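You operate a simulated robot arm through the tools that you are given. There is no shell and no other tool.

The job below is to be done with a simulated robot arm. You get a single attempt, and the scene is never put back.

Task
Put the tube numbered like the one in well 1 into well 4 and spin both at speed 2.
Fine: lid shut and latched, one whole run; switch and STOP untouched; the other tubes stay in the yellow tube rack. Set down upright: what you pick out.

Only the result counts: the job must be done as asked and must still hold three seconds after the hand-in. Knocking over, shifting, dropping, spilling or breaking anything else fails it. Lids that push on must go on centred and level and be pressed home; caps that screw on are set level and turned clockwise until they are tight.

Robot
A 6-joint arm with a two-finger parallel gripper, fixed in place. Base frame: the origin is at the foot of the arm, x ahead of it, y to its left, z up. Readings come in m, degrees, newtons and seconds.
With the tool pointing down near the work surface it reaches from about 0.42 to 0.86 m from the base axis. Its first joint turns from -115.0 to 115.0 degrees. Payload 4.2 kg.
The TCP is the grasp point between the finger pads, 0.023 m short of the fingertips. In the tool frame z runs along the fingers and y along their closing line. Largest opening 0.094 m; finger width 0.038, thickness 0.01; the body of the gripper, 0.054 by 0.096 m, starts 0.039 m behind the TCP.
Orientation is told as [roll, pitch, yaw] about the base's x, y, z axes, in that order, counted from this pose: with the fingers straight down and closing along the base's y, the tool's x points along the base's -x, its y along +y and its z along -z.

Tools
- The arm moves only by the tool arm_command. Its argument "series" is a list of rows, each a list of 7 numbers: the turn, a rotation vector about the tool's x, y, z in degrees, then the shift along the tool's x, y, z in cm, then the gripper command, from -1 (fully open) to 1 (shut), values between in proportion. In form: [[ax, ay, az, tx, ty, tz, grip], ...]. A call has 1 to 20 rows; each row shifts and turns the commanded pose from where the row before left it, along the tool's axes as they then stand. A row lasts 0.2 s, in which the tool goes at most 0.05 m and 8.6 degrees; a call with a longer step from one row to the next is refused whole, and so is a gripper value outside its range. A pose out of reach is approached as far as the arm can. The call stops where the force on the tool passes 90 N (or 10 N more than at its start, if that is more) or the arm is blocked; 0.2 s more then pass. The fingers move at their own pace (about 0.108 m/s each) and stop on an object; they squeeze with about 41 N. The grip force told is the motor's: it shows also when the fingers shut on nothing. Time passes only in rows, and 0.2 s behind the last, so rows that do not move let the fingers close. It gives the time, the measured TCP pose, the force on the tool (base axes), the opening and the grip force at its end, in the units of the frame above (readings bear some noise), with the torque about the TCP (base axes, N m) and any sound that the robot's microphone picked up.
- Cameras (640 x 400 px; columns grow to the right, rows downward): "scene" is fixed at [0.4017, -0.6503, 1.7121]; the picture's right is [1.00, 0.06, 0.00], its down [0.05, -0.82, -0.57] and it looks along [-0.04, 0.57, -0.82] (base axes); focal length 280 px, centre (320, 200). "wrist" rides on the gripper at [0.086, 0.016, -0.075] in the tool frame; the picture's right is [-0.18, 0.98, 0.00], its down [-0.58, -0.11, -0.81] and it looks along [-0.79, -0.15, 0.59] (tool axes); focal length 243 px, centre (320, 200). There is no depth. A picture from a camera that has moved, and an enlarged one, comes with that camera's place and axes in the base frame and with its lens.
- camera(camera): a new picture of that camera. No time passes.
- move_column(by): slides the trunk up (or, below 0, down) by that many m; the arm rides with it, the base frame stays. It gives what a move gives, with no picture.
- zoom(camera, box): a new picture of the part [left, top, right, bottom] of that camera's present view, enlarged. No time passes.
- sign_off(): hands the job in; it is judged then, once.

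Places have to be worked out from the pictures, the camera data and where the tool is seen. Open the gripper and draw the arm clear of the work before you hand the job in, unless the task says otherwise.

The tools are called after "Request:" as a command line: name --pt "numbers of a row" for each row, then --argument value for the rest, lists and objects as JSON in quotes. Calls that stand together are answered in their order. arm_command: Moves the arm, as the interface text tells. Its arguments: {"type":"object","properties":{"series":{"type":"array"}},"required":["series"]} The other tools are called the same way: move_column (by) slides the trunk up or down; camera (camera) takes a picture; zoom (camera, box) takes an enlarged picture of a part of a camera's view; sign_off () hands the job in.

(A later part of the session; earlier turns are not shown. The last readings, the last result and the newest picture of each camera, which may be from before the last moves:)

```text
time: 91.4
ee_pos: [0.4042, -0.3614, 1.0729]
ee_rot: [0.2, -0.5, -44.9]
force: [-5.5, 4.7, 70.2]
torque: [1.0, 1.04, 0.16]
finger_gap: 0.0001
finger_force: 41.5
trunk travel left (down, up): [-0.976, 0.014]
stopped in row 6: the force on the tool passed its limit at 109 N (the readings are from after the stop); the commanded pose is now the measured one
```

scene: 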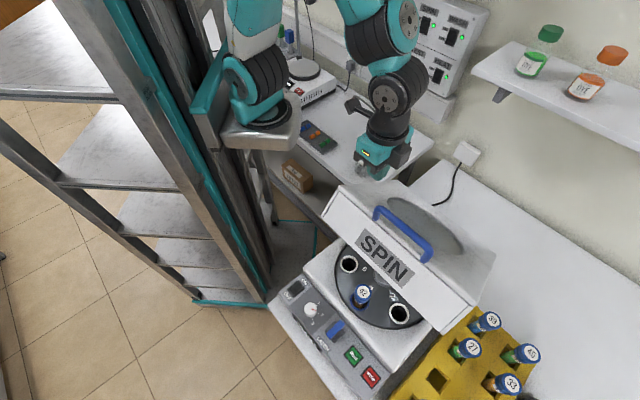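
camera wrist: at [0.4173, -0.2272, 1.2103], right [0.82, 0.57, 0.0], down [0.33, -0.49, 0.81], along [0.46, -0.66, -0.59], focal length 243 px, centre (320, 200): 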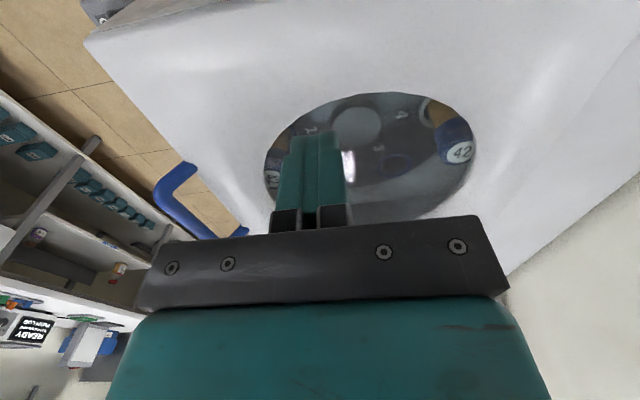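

The lid's top resists firmly at z 1.05, so it is shut. I lift off and look again.

Request:
arm_command --pt "0 0 0 0 0 -1.5 1" --pt "0 0 0 0 0 -3 1" --pt "0 0 0 0 0 -3 1" --pt "0 0 0 0 -3 -3 1" --pt "0 0 0 0 -3.5 -2 1" --pt "0 0 0 0 -3.5 0 1" --pt "0 0 0 0 0 0 1"

Request:
camera --camera "scene"

Request:
zoom --camera "scene" --box '[270, 240, 430, 390]'

Request:
camera --camera "wrist"

```text
time: 93.0
ee_pos: [0.3354, -0.4329, 1.1943]
ee_rot: [0.1, -0.4, -44.9]
force: [-1.0, -0.4, -0.8]
torque: [0.01, 0.01, 0.0]
finger_gap: 0.0
finger_force: 41.0
trunk travel left (down, up): [-0.976, 0.014]
```

```text
taken
```

scene: 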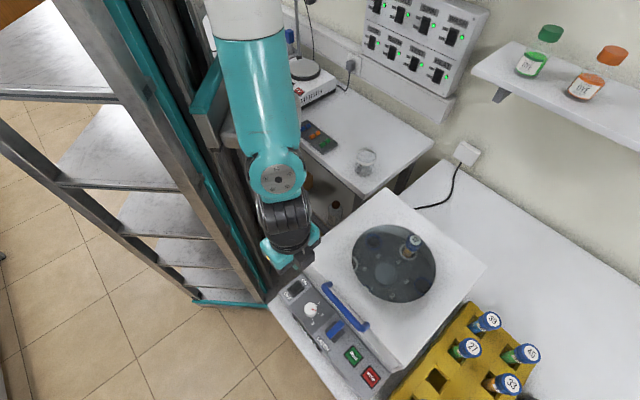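

```text
2.67 times, centred on (350, 315) of scene
camera zoom: at [0.4017, -0.6503, 1.7121], right [1.0, 0.06, 0.0], down [0.05, -0.82, -0.57], along [-0.04, 0.57, -0.82], focal length 748 px, centre (240, -107)
```

zoom: 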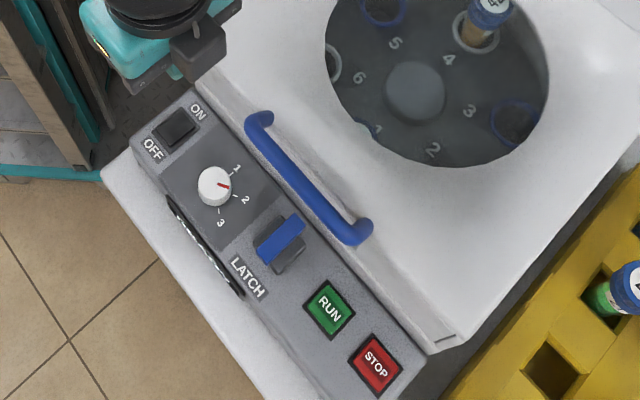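

```text
taken
camera wrist: at [0.2858, -0.3609, 1.2697], right [0.82, 0.57, 0.0], down [0.33, -0.48, 0.81], along [0.46, -0.67, -0.59], focal length 243 px, centre (320, 200)
```

wrist: 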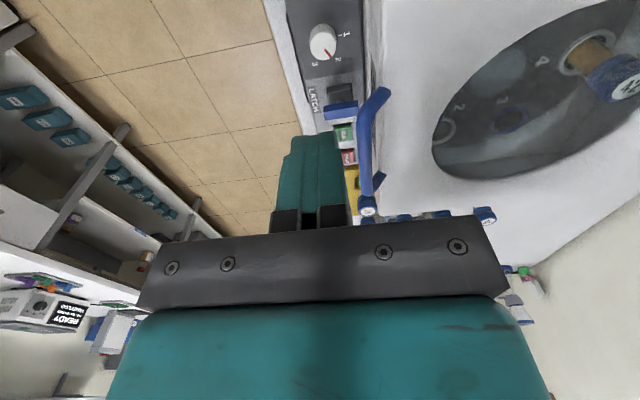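

The lid is shut and the dial shows 2. Next the latch lever: I turn the tool to face the lid from the front and come in for a close look.

Request:
arm_command --pt "0 0.4 -7.5 0 0 0 1" --pt "0 0 -7.5 0 0 0 1" --pt "0 0 -7.5 0 0 0 1" --pt "0 0 -7.5 0 0 0 1" --pt "0 0 -7.5 0 0 0 1" --pt "0 0 -7.5 0 0 0 1" --pt "0 0 -7.5 0 0 0 1" --pt "0 0 -7.5 0 0 0 1" --pt "0 0 -7.5 0 0 0 1" --pt "0 0 -7.5 0 0 0 1" --pt "0 0 -7.5 0 0 0 1" --pt "0 0 -7.5 0 0 0 1" --pt "0 0 0 1.42 -1.93 2.68 1" --pt "0 0 0 1.42 -1.93 2.68 1" --pt "0 0 0 1.42 -1.93 2.68 1" --pt "0 0 0 1.42 -1.93 2.68 1" --pt "0 0 0 1.42 -1.93 2.68 1" --pt "0 0 0 0 0 0 1"

Request:
camera --camera "wrist"

Request:
camera --camera "scene"

```text
time: 96.8
ee_pos: [0.3578, -0.5499, 1.0595]
ee_rot: [0.0, 0.0, 45.2]
force: [0.7, 0.0, -0.4]
torque: [0.02, 0.01, 0.03]
finger_gap: 0.0
finger_force: 40.8
trunk travel left (down, up): [-0.976, 0.014]
```

```text
taken
camera wrist: at [0.2849, -0.6013, 1.1349], right [-0.57, 0.82, 0.0], down [0.49, 0.33, 0.81], along [0.66, 0.46, -0.59], focal length 243 px, centre (320, 200)
```

wrist: 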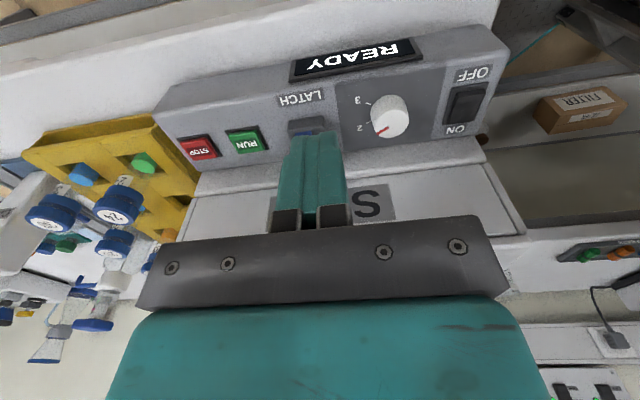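

```text
taken
```

scene: 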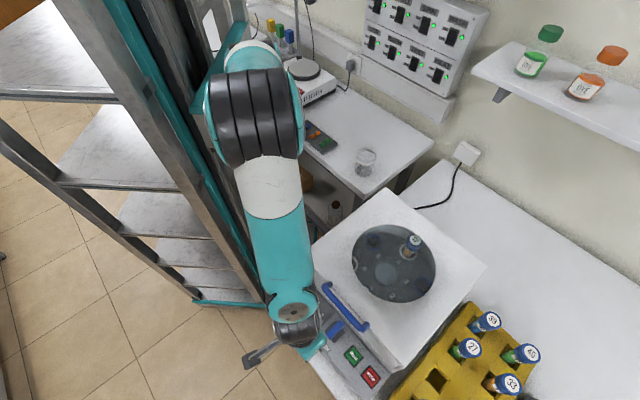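

The display reads READY. The latch is hidden behind the fingers, so I shift sideways for a view.

Request:
arm_command --pt "0 0 0 0 -2.5 0 1" --pt "0 0 0 0 -2.5 0 1" --pt "0 0 0 0 0 0 1"

Request:
zoom --camera "wrist" --box '[300, 20, 480, 180]'

Request:
camera --camera "wrist"

```text
time: 97.6
ee_pos: [0.3905, -0.583, 1.0607]
ee_rot: [0.1, -0.2, 45.1]
force: [0.3, 0.4, -0.4]
torque: [-0.02, 0.01, -0.01]
finger_gap: 0.0001
finger_force: 40.4
trunk travel left (down, up): [-0.976, 0.014]
```

```text
2.50 times, centred on (390, 100) of wrist
camera zoom: at [0.3198, -0.6349, 1.1351], right [-0.57, 0.82, 0.0], down [0.49, 0.33, 0.81], along [0.66, 0.46, -0.59], focal length 606 px, centre (145, 450)
```

zoom: 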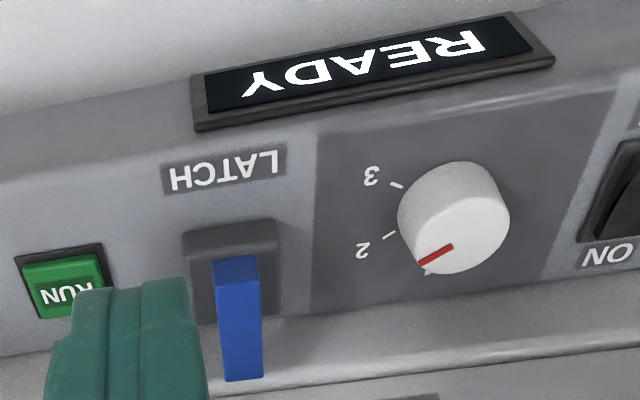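

```text
taken
camera wrist: at [0.3198, -0.6349, 1.1351], right [-0.57, 0.82, 0.0], down [0.49, 0.33, 0.81], along [0.66, 0.46, -0.59], focal length 243 px, centre (320, 200)
```

wrist: 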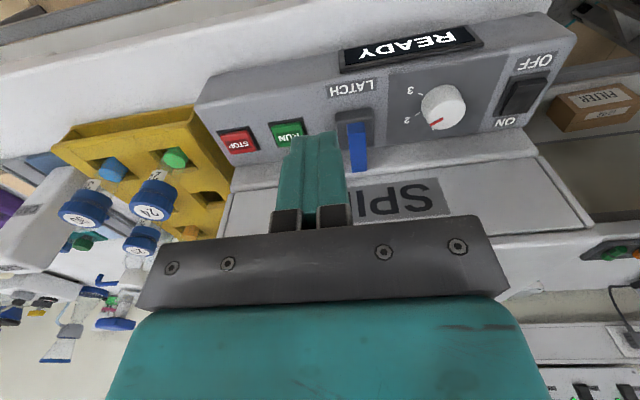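

The lever's bar runs from n≈-0.082 to -0.036 over a post at about u 0.669 (along the panel), its top near z 0.962. I place the shut fingertips beside its front end, on the knob side, above it first.

Request:
arm_command --pt "0 0 0 -2.4 2.25 0 1" --pt "0 0 0 -2.4 2.25 0 1" --pt "0 0 0 0 0 2 1" --pt "0 0 0 0 0 2 1" --pt "0 0 0 0 0 1 1" --pt "0 0 0 0 0 0 1"

Request:
camera --camera "wrist"

Request:
zoom --camera "scene" --box '[270, 260, 410, 390]'

```text
time: 98.6
ee_pos: [0.3938, -0.5181, 1.0369]
ee_rot: [-0.5, -0.2, 45.3]
force: [-19.8, 19.4, 64.8]
torque: [2.08, -2.36, 1.37]
finger_gap: 0.0001
finger_force: 41.3
trunk travel left (down, up): [-0.976, 0.014]
stopped in row 4: the force on the tool passed its limit at 122 N (the readings are from after the stop); the commanded pose is now the measured one
```

```text
taken
camera wrist: at [0.322, -0.5688, 1.1121], right [-0.57, 0.82, -0.01], down [0.48, 0.34, 0.81], along [0.67, 0.46, -0.59], focal length 243 px, centre (320, 200)
```

wrist: 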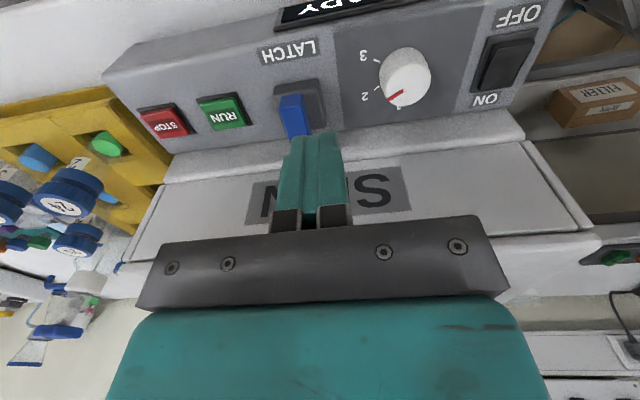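

```text
3.08 times, centred on (340, 325) of scene
camera zoom: at [0.4017, -0.6503, 1.7121], right [1.0, 0.06, 0.0], down [0.05, -0.82, -0.57], along [-0.04, 0.57, -0.82], focal length 863 px, centre (258, -185)
```

zoom: 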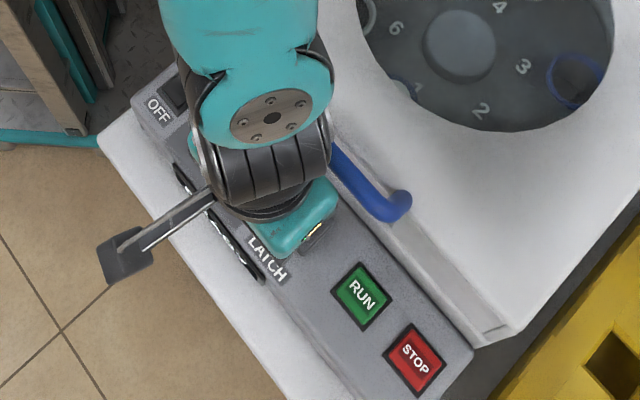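

The gripper's body touched the lid handle's bar (at n≈-0.039, z≈1.09), pressing it down only. I back up and will come in leaning to the front instead.

Request:
arm_command --pt "0 0 0 0 0 -2 1" --pt "0 0 0 1.5 0 -3 1" --pt "0 0 0 2 0 -1 1" --pt "0 0 0 0 0 0 1"

Request:
camera --camera "scene"

Request:
camera --camera "wrist"

```text
time: 99.6
ee_pos: [0.3706, -0.5439, 1.0919]
ee_rot: [-0.5, -0.2, 45.2]
force: [-0.1, -0.5, 0.6]
torque: [-0.03, -0.02, 0.01]
finger_gap: 0.0002
finger_force: 41.3
trunk travel left (down, up): [-0.976, 0.014]
```

```text
taken
```

scene: 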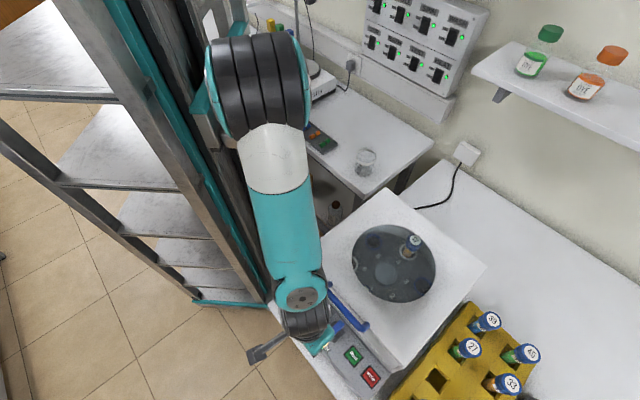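

```text
taken
camera wrist: at [0.2987, -0.5957, 1.1668], right [-0.57, 0.82, -0.01], down [0.48, 0.34, 0.81], along [0.67, 0.46, -0.59], focal length 243 px, centre (320, 200)
```

wrist: 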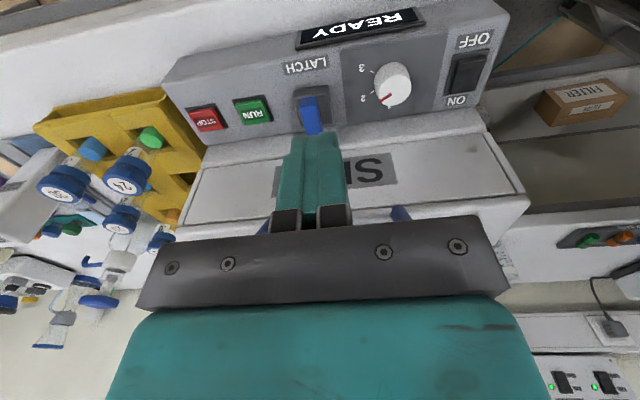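

All is as before. I lean the tool 25° to the front and come down towards the lever's front end, stopping above it for a check.

Request:
arm_command --pt "-0.5 -6.25 0 0 0 0 1" --pt "0 -6.25 0 0 0 0 1" --pt "0 -6.25 0 0 0 0 1" --pt "0 -6.25 0 0 0 0 1" --pt "0 0 0 0.26 0.03 1.87 1" --pt "0 0 0 0.26 0.03 1.87 1" --pt "0 0 0 0.26 0.03 1.87 1" --pt "0 0 0 0.26 0.03 1.87 1" --pt "0 0 0 0.26 0.03 1.87 1" --pt "0 0 0 0 0 0 1"

Request:
camera --camera "wrist"

Request:
camera --camera "scene"

```text
time: 101.8
ee_pos: [0.3901, -0.5241, 1.0022]
ee_rot: [0.0, -25.0, 45.2]
force: [-0.3, 0.2, 0.6]
torque: [-0.01, 0.04, 0.0]
finger_gap: 0.0001
finger_force: 40.8
trunk travel left (down, up): [-0.976, 0.014]
```

```text
taken
camera wrist: at [0.302, -0.5915, 1.0329], right [-0.58, 0.81, 0.08], down [0.21, 0.05, 0.98], along [0.79, 0.58, -0.2], focal length 243 px, centre (320, 200)
```

wrist: 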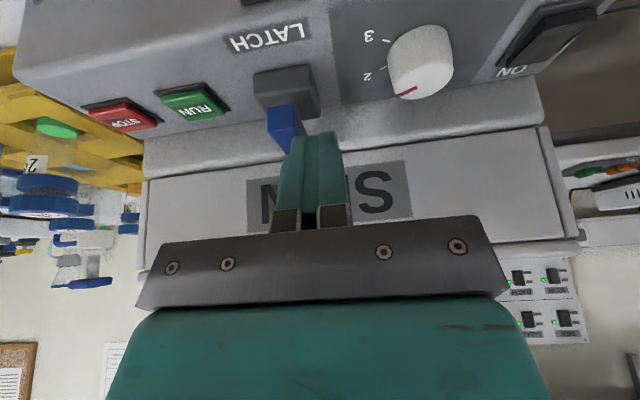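

```text
taken
```

scene: 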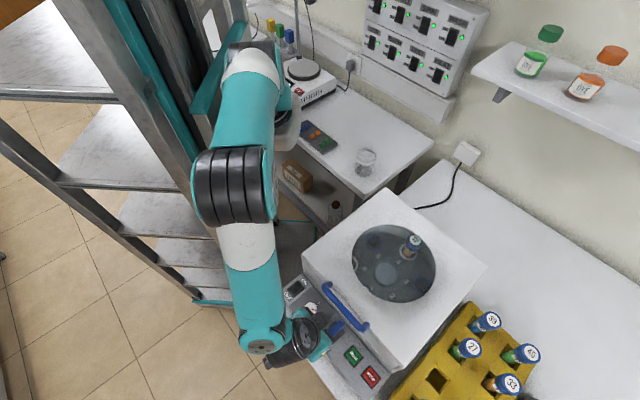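

The fingertips stand just on the knob side of the lever's front end. I lower them 3.4 cm alongside it.

Request:
arm_command --pt "0 0 0 0.48 0.1 1.03 1" --pt "0 0 0 0.48 0 1.03 1" --pt "0 0 0 0.48 0 1.03 1" --pt "0 0 0 0 0 0 1"

Request:
camera --camera "wrist"

Request:
zoom --camera "wrist" --box '[200, 60, 420, 240]'

Request:
zoom --camera "scene" --box '[270, 260, 410, 390]'

```text
time: 102.8
ee_pos: [0.3903, -0.5236, 0.9668]
ee_rot: [0.0, -25.2, 45.2]
force: [0.1, 0.1, 0.3]
torque: [-0.01, -0.02, 0.0]
finger_gap: 0.0
finger_force: 41.2
trunk travel left (down, up): [-0.976, 0.014]
```

```text
taken
camera wrist: at [0.3012, -0.5915, 0.9987], right [-0.58, 0.81, 0.08], down [0.21, 0.05, 0.98], along [0.79, 0.58, -0.2], focal length 243 px, centre (320, 200)
```

wrist: 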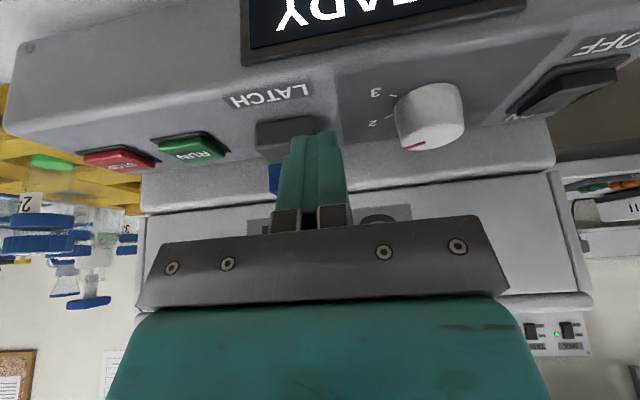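

```text
2.22 times, centred on (310, 150) of wrist
camera zoom: at [0.3012, -0.5915, 0.9987], right [-0.58, 0.81, 0.08], down [0.21, 0.05, 0.98], along [0.79, 0.58, -0.2], focal length 539 px, centre (342, 311)
```

zoom: 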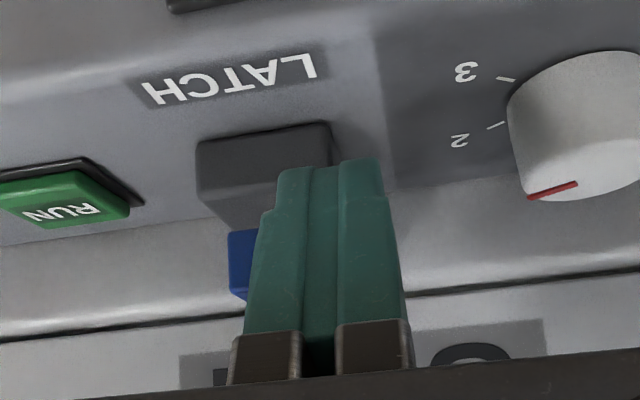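

```text
3.08 times, centred on (340, 325) of scene
camera zoom: at [0.4017, -0.6503, 1.7121], right [1.0, 0.06, 0.0], down [0.05, -0.82, -0.57], along [-0.04, 0.57, -0.82], focal length 863 px, centre (258, -185)
```

zoom: 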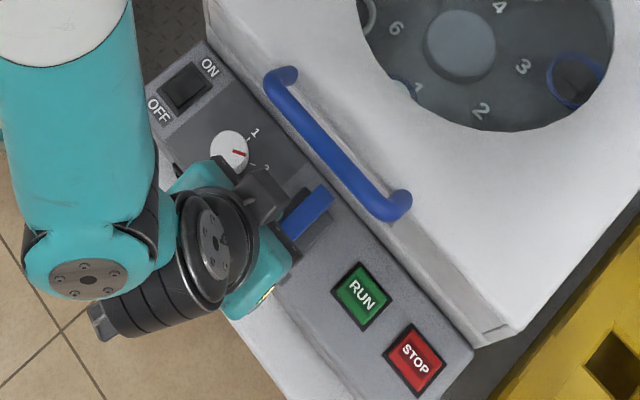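

The tips are beside the bar without contact. I push gently towards RUN (+u) in small steps and read the force.

Request:
arm_command --pt "0 0 0 0 -0.3 0 1" --pt "0 0 0 0 -0.3 0 1" --pt "0 0 0 0 -0.3 0 1" --pt "0 0 0 0 0 0 1"

Request:
zoom --camera "scene" --box '[270, 260, 410, 390]'

```text
time: 103.8
ee_pos: [0.3924, -0.527, 0.9672]
ee_rot: [0.5, -25.2, 44.9]
force: [-34.9, 20.8, 4.3]
torque: [0.11, -0.05, 0.65]
finger_gap: 0.0001
finger_force: 40.9
trunk travel left (down, up): [-0.976, 0.014]
```

```text
3.08 times, centred on (340, 325) of scene
camera zoom: at [0.4017, -0.6503, 1.7121], right [1.0, 0.06, 0.0], down [0.05, -0.82, -0.57], along [-0.04, 0.57, -0.82], focal length 863 px, centre (258, -185)
```

zoom: 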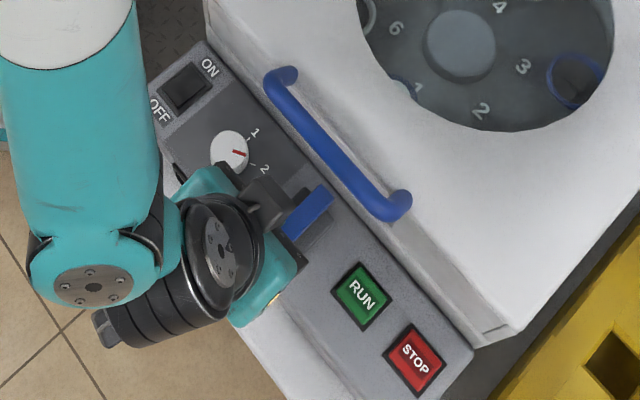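

It resists with 39 N at the bar's end without turning, so that direction is blocked. I back off, lift over and try from the other side.

Request:
arm_command --pt "0 0 0 0 0.8 0 1" --pt "0 0 0 -0.84 0 -1.81 1" --pt "0 0 0 -0.84 0 -1.81 1" --pt "0 0 0 0 -2.6 0 1" --pt "0 0 0 0 -2.6 0 1" --pt "0 0 0 0 0 0 1"

Request:
camera --camera "wrist"

Request:
zoom --camera "wrist" --box '[220, 60, 440, 240]'

```text
time: 105.2
ee_pos: [0.4277, -0.5612, 1.007]
ee_rot: [0.0, -25.1, 45.2]
force: [-0.3, 0.3, 0.4]
torque: [-0.01, -0.01, 0.02]
finger_gap: 0.0002
finger_force: 41.5
trunk travel left (down, up): [-0.976, 0.014]
```

```text
taken
camera wrist: at [0.34, -0.6295, 1.0383], right [-0.58, 0.81, 0.08], down [0.21, 0.05, 0.98], along [0.79, 0.58, -0.2], focal length 243 px, centre (320, 200)
```

wrist: 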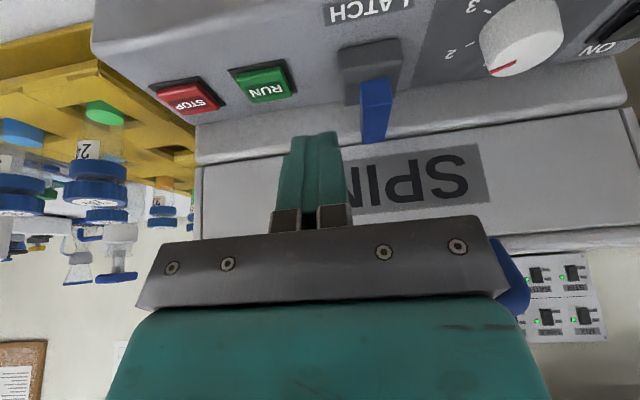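

```text
2.22 times, centred on (330, 150) of wrist
camera zoom: at [0.34, -0.6295, 1.0383], right [-0.58, 0.81, 0.08], down [0.21, 0.05, 0.98], along [0.79, 0.58, -0.2], focal length 539 px, centre (298, 311)
```

zoom: 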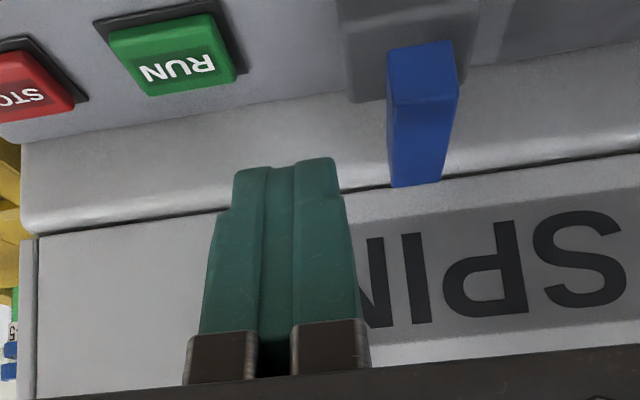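

Now the tips are on the RUN side of the lever, clear of RUN. I lower them and push the lever's front end towards the knob (-u).

Request:
arm_command --pt "0 0 0 0.84 0 1.81 1" --pt "0 0 0 0.84 0 1.81 1" --pt "0 0 0 0 0.8 0 1" --pt "0 0 0 0 0.4 0 1" --pt "0 0 0 0 0.3 0 1" --pt "0 0 0 0 0 0 1"

Request:
zoom --camera "wrist" --box '[220, 60, 440, 240]'

Request:
zoom --camera "scene" --box '[270, 260, 410, 390]'

```text
time: 106.6
ee_pos: [0.4164, -0.5507, 0.9674]
ee_rot: [-0.1, -25.1, 45.2]
force: [1.2, -0.8, -0.3]
torque: [-0.02, -0.06, -0.05]
finger_gap: 0.0001
finger_force: 41.1
trunk travel left (down, up): [-0.976, 0.014]
```

```text
2.22 times, centred on (330, 150) of wrist
camera zoom: at [0.3291, -0.6185, 0.9988], right [-0.58, 0.81, 0.08], down [0.21, 0.05, 0.98], along [0.79, 0.58, -0.2], focal length 539 px, centre (298, 311)
```

zoom: 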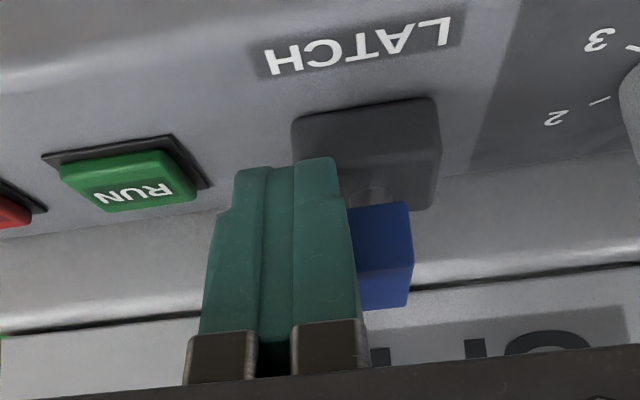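

```text
3.08 times, centred on (340, 325) of scene
camera zoom: at [0.4017, -0.6503, 1.7121], right [1.0, 0.06, 0.0], down [0.05, -0.82, -0.57], along [-0.04, 0.57, -0.82], focal length 863 px, centre (258, -185)
```

zoom: 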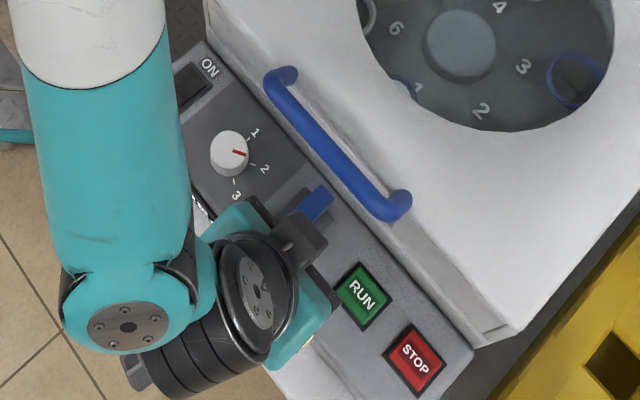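

Almost no resistance so far; I continue pushing towards the knob.

Request:
arm_command --pt "0 0 0 0 0.3 0 1" --pt "0 0 0 0 0.3 0 1" --pt "0 0 0 0 0.3 0 1" --pt "0 0 0 0 0 0 1"

Request:
zoom --camera "wrist" --box '[220, 60, 440, 240]'

Request:
zoom --camera "scene" --box '[270, 260, 410, 390]'

```text
time: 107.6
ee_pos: [0.4084, -0.5447, 0.9681]
ee_rot: [0.1, -25.1, 45.1]
force: [-19.6, -13.2, 2.6]
torque: [-0.15, 0.22, 0.34]
finger_gap: 0.0001
finger_force: 41.5
trunk travel left (down, up): [-0.976, 0.014]
```

```text
2.22 times, centred on (330, 150) of wrist
camera zoom: at [0.3198, -0.6127, 0.999], right [-0.58, 0.81, 0.08], down [0.21, 0.05, 0.98], along [0.79, 0.58, -0.2], focal length 539 px, centre (298, 311)
```

zoom: 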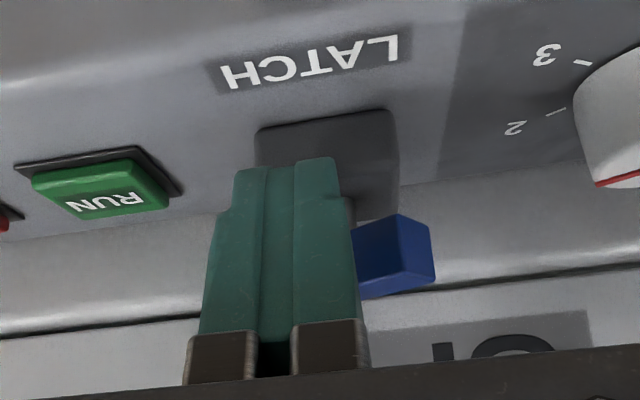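

```text
3.08 times, centred on (340, 325) of scene
camera zoom: at [0.4017, -0.6503, 1.7121], right [1.0, 0.06, 0.0], down [0.05, -0.82, -0.57], along [-0.04, 0.57, -0.82], focal length 863 px, centre (258, -185)
```

zoom: 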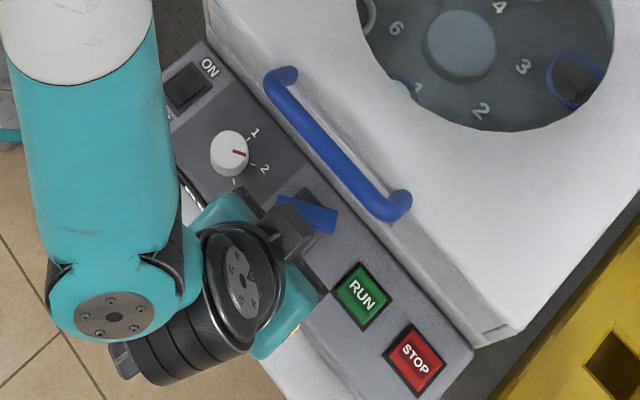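

The lever turns this way: it has rotated about 70°. I carry the tips further along to complete the quarter turn.

Request:
arm_command --pt "0 0 0 0 0.4 0 1" --pt "0 0 0 0 0.4 0 1" --pt "0 0 0 -0.05 0.4 0.02 1" --pt "0 0 0 -0.05 0.4 0.02 1" --pt "0 0 0 0 0 0 1"

Request:
zoom --camera "wrist" --box '[220, 60, 440, 240]'

Request:
zoom --camera "scene" --box '[270, 260, 410, 390]'

```text
time: 108.8
ee_pos: [0.398, -0.5324, 0.9682]
ee_rot: [0.1, -25.1, 45.2]
force: [-6.6, -9.9, -0.2]
torque: [-0.18, 0.02, -0.11]
finger_gap: 0.0
finger_force: 42.0
trunk travel left (down, up): [-0.976, 0.014]
```

```text
2.22 times, centred on (330, 150) of wrist
camera zoom: at [0.3103, -0.6005, 0.9991], right [-0.58, 0.81, 0.08], down [0.21, 0.05, 0.98], along [0.79, 0.58, -0.2], focal length 539 px, centre (298, 311)
```

zoom: 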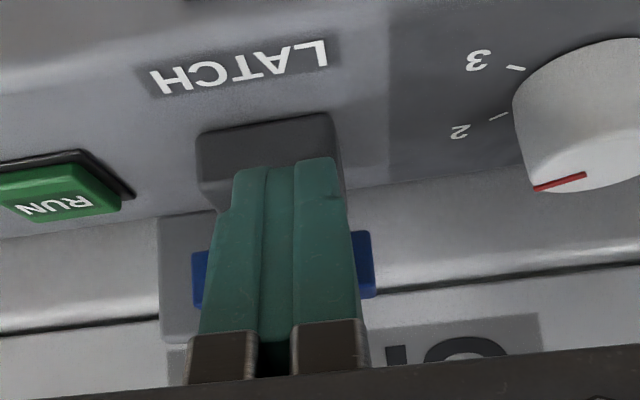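

```text
3.08 times, centred on (340, 325) of scene
camera zoom: at [0.4017, -0.6503, 1.7121], right [1.0, 0.06, 0.0], down [0.05, -0.82, -0.57], along [-0.04, 0.57, -0.82], focal length 863 px, centre (258, -185)
```

zoom: 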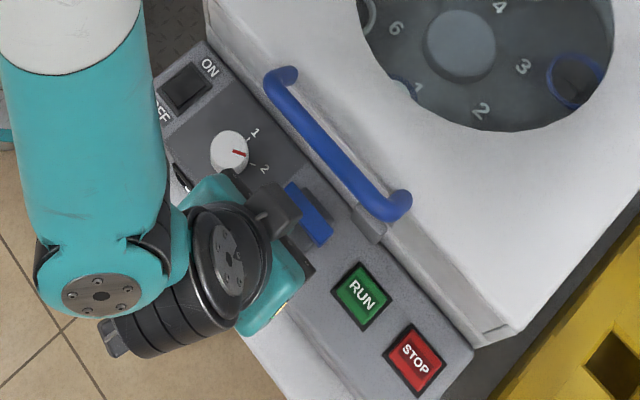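

The lever now lies along the panel and a grey catch has come up at the lid's front. I press a touch more to be sure that the lever is at its stop.

Request:
arm_command --pt "0 0 0 -0.18 0.3 0.08 1" --pt "0 0 0 -0.18 0.2 0.08 1" --pt "0 0 0 0 0 0 1"

Request:
zoom --camera "scene" --box '[270, 260, 410, 390]'

```text
time: 109.6
ee_pos: [0.3964, -0.5293, 0.9665]
ee_rot: [-0.2, -24.6, 45.1]
force: [-23.8, -38.1, 4.7]
torque: [-0.68, -0.11, -0.28]
finger_gap: 0.0
finger_force: 41.3
trunk travel left (down, up): [-0.976, 0.014]
```

```text
3.08 times, centred on (340, 325) of scene
camera zoom: at [0.4017, -0.6503, 1.7121], right [1.0, 0.06, 0.0], down [0.05, -0.82, -0.57], along [-0.04, 0.57, -0.82], focal length 863 px, centre (258, -185)
```

zoom: 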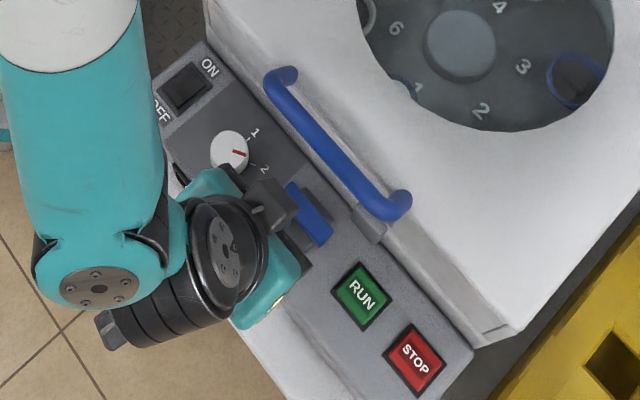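

It is at its stop (force rose to 44 N). I back off and lift, then check the lever.

Request:
arm_command --pt "0 0 0 0.9 0 -0.42 1" --pt "0 0 0 0.9 0 -0.42 1" --pt "0 0 0 0 0 -2.5 1" --pt "0 0 0 0 0 -3 1" --pt "0 0 0 0 0 -3 1" --pt "0 0 0 0 0 0 1"

Request:
camera --camera "wrist"

Request:
zoom --camera "scene" --box '[270, 260, 410, 390]'

```text
time: 111.0
ee_pos: [0.3567, -0.5629, 1.0436]
ee_rot: [0.1, -25.1, 45.1]
force: [-0.6, -0.2, 0.1]
torque: [-0.02, 0.01, 0.01]
finger_gap: 0.0001
finger_force: 40.9
trunk travel left (down, up): [-0.976, 0.014]
```

```text
taken
camera wrist: at [0.2697, -0.6314, 1.0748], right [-0.58, 0.81, 0.08], down [0.21, 0.05, 0.98], along [0.79, 0.58, -0.2], focal length 243 px, centre (320, 200)
```

wrist: 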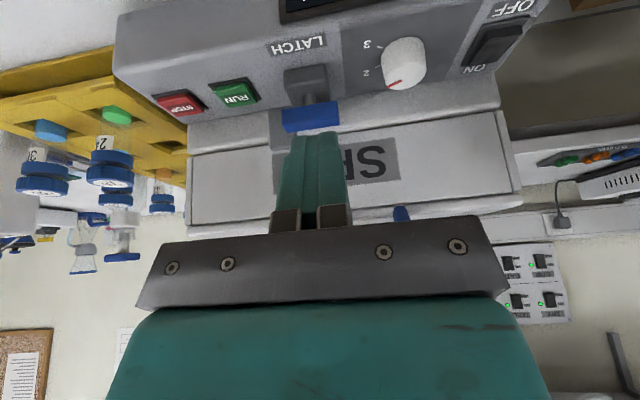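

```text
3.08 times, centred on (340, 325) of scene
camera zoom: at [0.4017, -0.6503, 1.7121], right [1.0, 0.06, 0.0], down [0.05, -0.82, -0.57], along [-0.04, 0.57, -0.82], focal length 863 px, centre (258, -185)
```

zoom: 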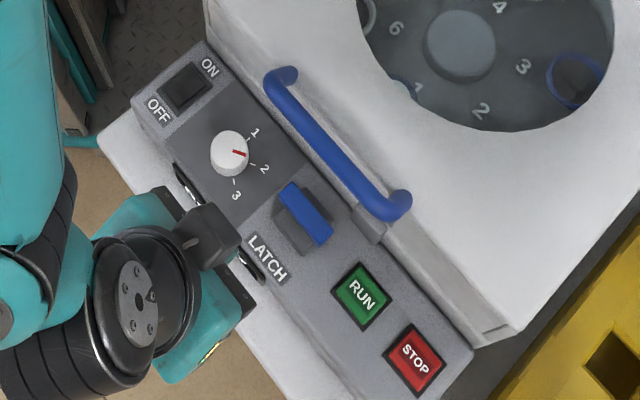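

The lever is turned and the catch holds the lid. Next is RUN, at about (0.480, -0.567) with its face near z 0.922. I lean to 40° so the gripper stays clear of the lid, and go above it.

Request:
arm_command --pt "0 -7.5 0 0 0 0 1" --pt "0 -7.5 0 0 0 0 1" --pt "0 0 0 -0.6 -1.8 1.64 1" --pt "0 0 0 -0.6 -1.8 1.64 1" --pt "0 0 0 -0.6 -1.8 1.64 1" --pt "0 0 0 -0.6 -1.8 1.64 1" --pt "0 0 0 -0.6 -1.8 1.64 1" --pt "0 0 0 0 0 0 1"

Request:
camera --camera "wrist"

Request:
zoom --camera "scene" --box '[300, 290, 440, 400]'

```text
time: 112.8
ee_pos: [0.4612, -0.5643, 1.0033]
ee_rot: [-0.1, -39.9, 45.1]
force: [0.0, -0.2, 0.6]
torque: [0.02, -0.04, -0.04]
finger_gap: 0.0
finger_force: 41.0
out of reach, approached as far as the arm can: row 6, 7
trunk travel left (down, up): [-0.976, 0.014]
```

```text
taken
camera wrist: at [0.37, -0.635, 1.0057], right [-0.6, 0.79, 0.12], down [0.03, -0.13, 0.99], along [0.8, 0.6, 0.06], focal length 243 px, centre (320, 200)
```

wrist: 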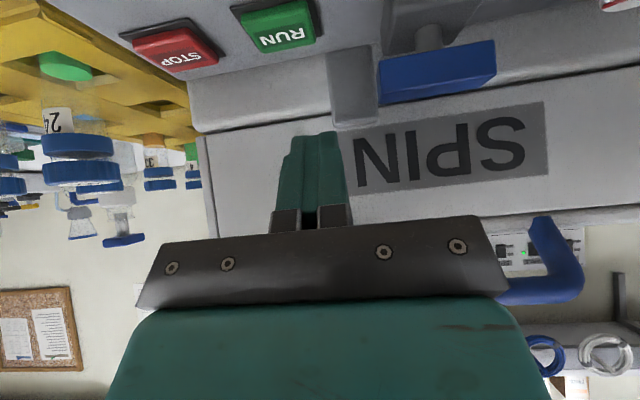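

```text
3.64 times, centred on (370, 345) of scene
camera zoom: at [0.4017, -0.6503, 1.7121], right [1.0, 0.06, 0.0], down [0.05, -0.82, -0.57], along [-0.04, 0.57, -0.82], focal length 1020 px, centre (138, -327)
```

zoom: 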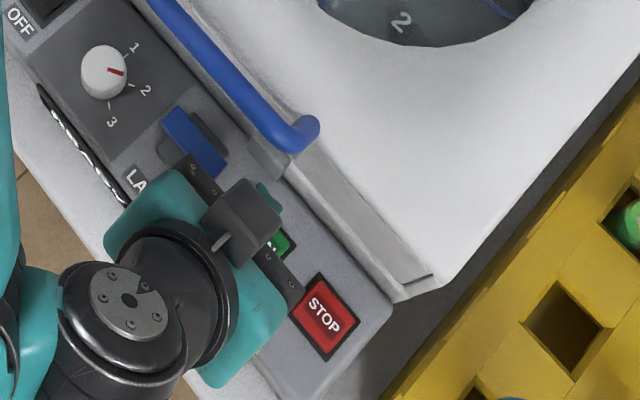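

Reach ends about 1.5 cm short along the panel at this lean. I reduce the lean to 33°, which relaxes the arm, and shift the rest.

Request:
arm_command --pt "0 3.5 0 0 0 0 1" --pt "0 3.4 0 0 0 0 1" --pt "0 0 0 -0.37 -0.6 0.24 1" --pt "0 0 0 -0.37 -0.6 0.24 1" --pt "0 0 0 0 0 0 1"

Request:
camera --camera "wrist"

Request:
zoom --camera "scene" --box '[300, 290, 440, 400]'

```text
time: 114.0
ee_pos: [0.4762, -0.5677, 1.0028]
ee_rot: [0.1, -33.1, 45.3]
force: [0.0, -0.1, 0.3]
torque: [-0.01, 0.01, -0.04]
finger_gap: 0.0002
finger_force: 40.9
trunk travel left (down, up): [-0.976, 0.014]
```

```text
taken
camera wrist: at [0.3868, -0.6375, 1.0185], right [-0.59, 0.8, 0.1], down [0.11, -0.05, 0.99], along [0.8, 0.6, -0.06], focal length 243 px, centre (320, 200)
```

wrist: 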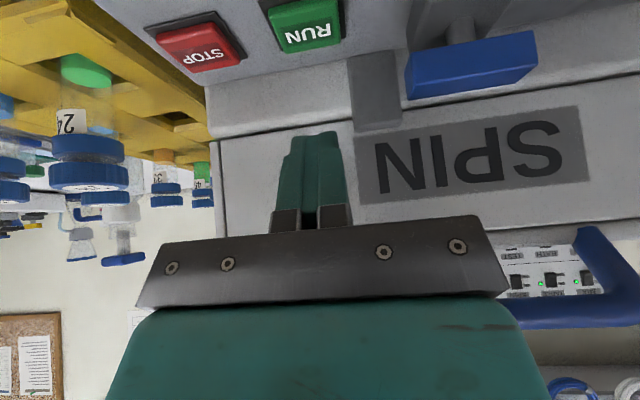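

```text
3.64 times, centred on (370, 345) of scene
camera zoom: at [0.4017, -0.6503, 1.7121], right [1.0, 0.06, 0.0], down [0.05, -0.82, -0.57], along [-0.04, 0.57, -0.82], focal length 1020 px, centre (138, -327)
```

zoom: 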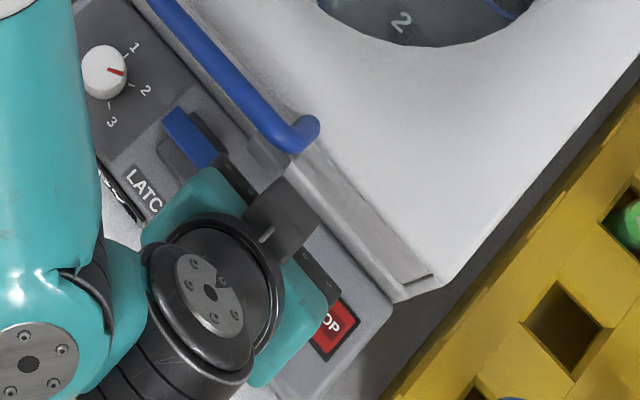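

The fingertips are in line with RUN (u 0.738, n -0.063) and clear of STOP. I lower to just above it.

Request:
arm_command --pt "0 0 0 0.6 0 0.92 1" --pt "0 0 0 0.6 0 0.92 1" --pt "0 0 0 0.6 0 0.92 1" --pt "0 0 0 0.33 0 0.5 1" --pt "0 0 0 0 0 0 1"

Request:
camera --camera "wrist"

Request:
zoom --camera "scene" --box '[300, 290, 440, 400]'

```text
time: 115.2
ee_pos: [0.4754, -0.5671, 0.9637]
ee_rot: [0.2, -33.2, 45.2]
force: [0.3, -0.4, -0.2]
torque: [0.01, -0.02, 0.03]
finger_gap: 0.0
finger_force: 41.0
trunk travel left (down, up): [-0.976, 0.014]
```

```text
taken
camera wrist: at [0.3861, -0.6375, 0.9802], right [-0.59, 0.8, 0.1], down [0.11, -0.05, 0.99], along [0.8, 0.6, -0.06], focal length 243 px, centre (320, 200)
```

wrist: 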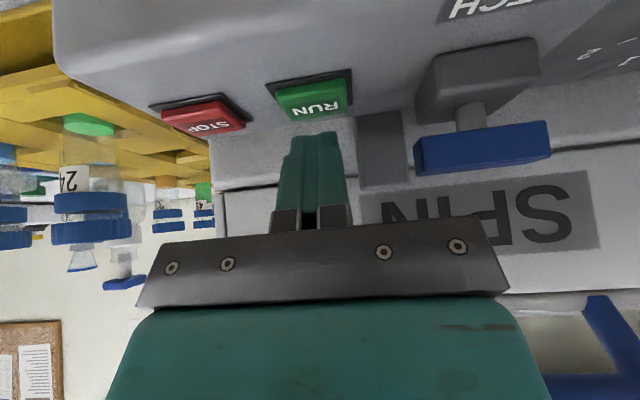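

```text
3.64 times, centred on (370, 345) of scene
camera zoom: at [0.4017, -0.6503, 1.7121], right [1.0, 0.06, 0.0], down [0.05, -0.82, -0.57], along [-0.04, 0.57, -0.82], focal length 1020 px, centre (138, -327)
```

zoom: 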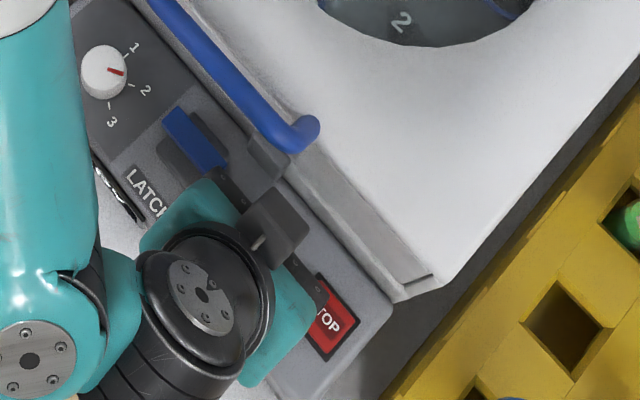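

Well aligned. I press in 2.5 mm steps, listening for a sound.

Request:
arm_command --pt "0 0 0 0.136 0 0.21 1" --pt "0 0 0 0.136 0 0.21 1" --pt "0 0 0 0.136 0 0.21 1" --pt "0 0 0 0.136 0 0.21 1" --pt "0 0 0 0 0 0 1"

```text
time: 116.4
ee_pos: [0.4777, -0.5689, 0.9545]
ee_rot: [0.1, -33.2, 45.2]
force: [-0.1, 0.0, 1.8]
torque: [-0.02, 0.02, -0.02]
finger_gap: 0.0
finger_force: 40.9
trunk travel left (down, up): [-0.976, 0.014]
```

Request:
arm_command --pt "0 0 0 0.109 0 0.168 1" --pt "0 0 0 0.109 0 0.168 1" --pt "0 0 0 0.109 0 0.168 1" --pt "0 0 0 0 0 0 1"

Request:
camera --camera "wrist"

```text
time: 117.4
ee_pos: [0.4746, -0.5673, 0.9497]
ee_rot: [-0.2, -33.1, 45.4]
force: [5.1, -4.1, 17.5]
torque: [-0.21, -0.07, 0.04]
finger_gap: 0.0001
finger_force: 41.3
trunk travel left (down, up): [-0.976, 0.014]
heard: click
```

```text
taken
camera wrist: at [0.3858, -0.6376, 0.9654], right [-0.59, 0.8, 0.1], down [0.11, -0.04, 0.99], along [0.8, 0.6, -0.06], focal length 243 px, centre (320, 200)
```

wrist: 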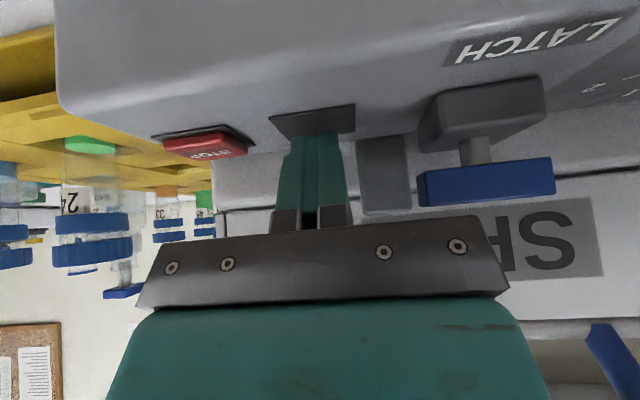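

A click was heard: RUN is pressed. I lift straight off and back away, and check the rotor and the display.

Request:
arm_command --pt "0 0 0 -0.55 0 -0.84 1" --pt "0 0 0 -1.09 0 -1.68 1" --pt "0 0 0 -1.09 0 -1.68 1" --pt "0 0 0 0 0.5 -3.0 1" --pt "0 0 0 0 0.5 -3.0 1" --pt "0 0 0 0 0.5 -3.0 1" --pt "0 0 0 0 0 0 1"

Request:
camera --camera "scene"

Request:
camera --camera "wrist"

```text
time: 119.0
ee_pos: [0.4313, -0.5938, 1.0729]
ee_rot: [0.1, -33.2, 45.2]
force: [1.3, -0.7, 0.7]
torque: [-0.02, 0.02, -0.03]
finger_gap: 0.0
finger_force: 41.0
trunk travel left (down, up): [-0.976, 0.014]
```

```text
taken
```

scene: 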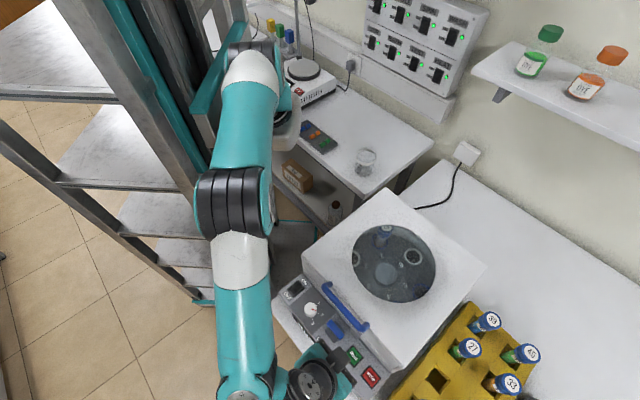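

```text
taken
camera wrist: at [0.3414, -0.6632, 1.0883], right [-0.59, 0.8, 0.1], down [0.11, -0.05, 0.99], along [0.8, 0.6, -0.06], focal length 243 px, centre (320, 200)
```

wrist: 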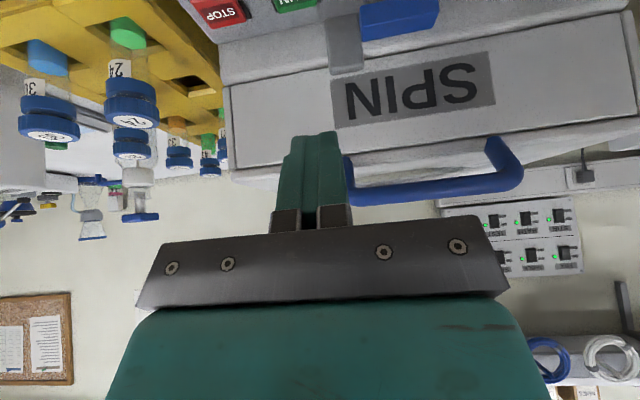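

The rotor is turning. I bring the tool upright and back to a clear place from which the display can be seen, and wait for the run to finish.

Request:
arm_command --pt "0 0 0 0 1.0 -2.5 1" --pt "0 0 0 0 1.0 -2.5 1" --pt "0 6.6 0 0 0 0 1" --pt "0 6.6 0 0 0 0 1" --pt "0 6.6 0 0 0 0 1" --pt "0 6.6 0 0 0 0 0.5" --pt "0 6.7 0 0 0 0 0" --pt "0 0 0 0.5 1.5 0 0" --pt "0 0 0 0.5 1.5 0 0" --pt "0 0 0 0 0 0 0"

Request:
camera --camera "wrist"

Request:
camera --camera "scene"

```text
time: 121.2
ee_pos: [0.3698, -0.5868, 1.1153]
ee_rot: [-0.1, -0.1, 45.2]
force: [0.1, 0.0, -0.5]
torque: [0.01, -0.01, -0.01]
finger_gap: 0.047
finger_force: 0.1
trunk travel left (down, up): [-0.976, 0.014]
```

```text
taken
camera wrist: at [0.2987, -0.6368, 1.1897], right [-0.57, 0.82, 0.0], down [0.49, 0.34, 0.81], along [0.66, 0.46, -0.59], focal length 243 px, centre (320, 200)
```

wrist: 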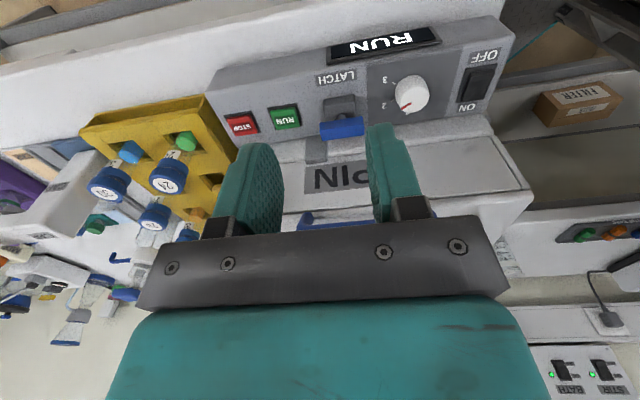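

```text
taken
```

scene: 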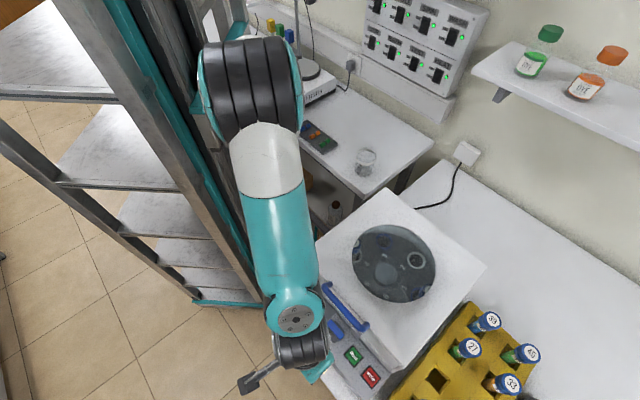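

The display reads RUN and the rotor spins. I hold still and let time pass.

Request:
arm_command --pt "0 0 0 0 0 0 0" --pt "0 0 0 0 0 0 0" --pt "0 0 0 0 0 0 0" --pt "0 0 0 0 0 0 0" --pt "0 0 0 0 0 0 0" --pt "0 0 0 0 0 0 0" --pt "0 0 0 0 0 0 0" --pt "0 0 0 0 0 0 0" --pt "0 0 0 0 0 0 0" --pt "0 0 0 0 0 0 0" --pt "0 0 0 0 0 0 0" --pt "0 0 0 0 0 0 0" --pt "0 0 0 0 0 0 0" --pt "0 0 0 0 0 0 0" --pt "0 0 0 0 0 0 0" --pt "0 0 0 0 0 0 0" --pt "0 0 0 0 0 0 0" --pt "0 0 0 0 0 0 0" --pt "0 0 0 0 0 0 0" --pt "0 0 0 0 0 0 0"

Request:
zoom --camera "wrist" --box '[200, 10, 520, 210]'

```text
time: 125.4
ee_pos: [0.3698, -0.5856, 1.1151]
ee_rot: [-0.1, -0.1, 45.2]
force: [0.4, -0.3, -0.1]
torque: [0.03, -0.01, 0.01]
finger_gap: 0.0474
finger_force: 0.0
trunk travel left (down, up): [-0.976, 0.014]
```

```text
2.00 times, centred on (360, 110) of wrist
camera zoom: at [0.299, -0.6369, 1.1896], right [-0.57, 0.82, 0.0], down [0.49, 0.33, 0.81], along [0.66, 0.46, -0.59], focal length 485 px, centre (240, 380)
```

zoom: 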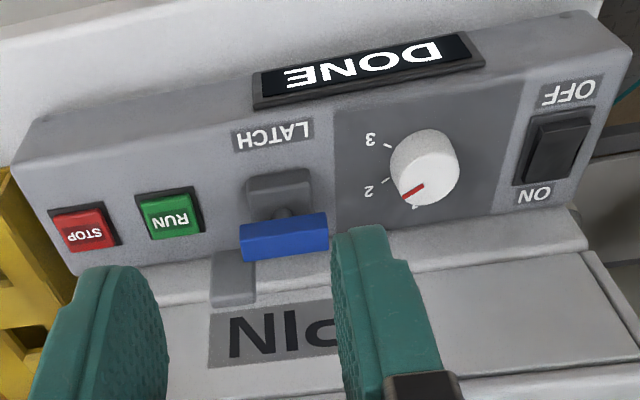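

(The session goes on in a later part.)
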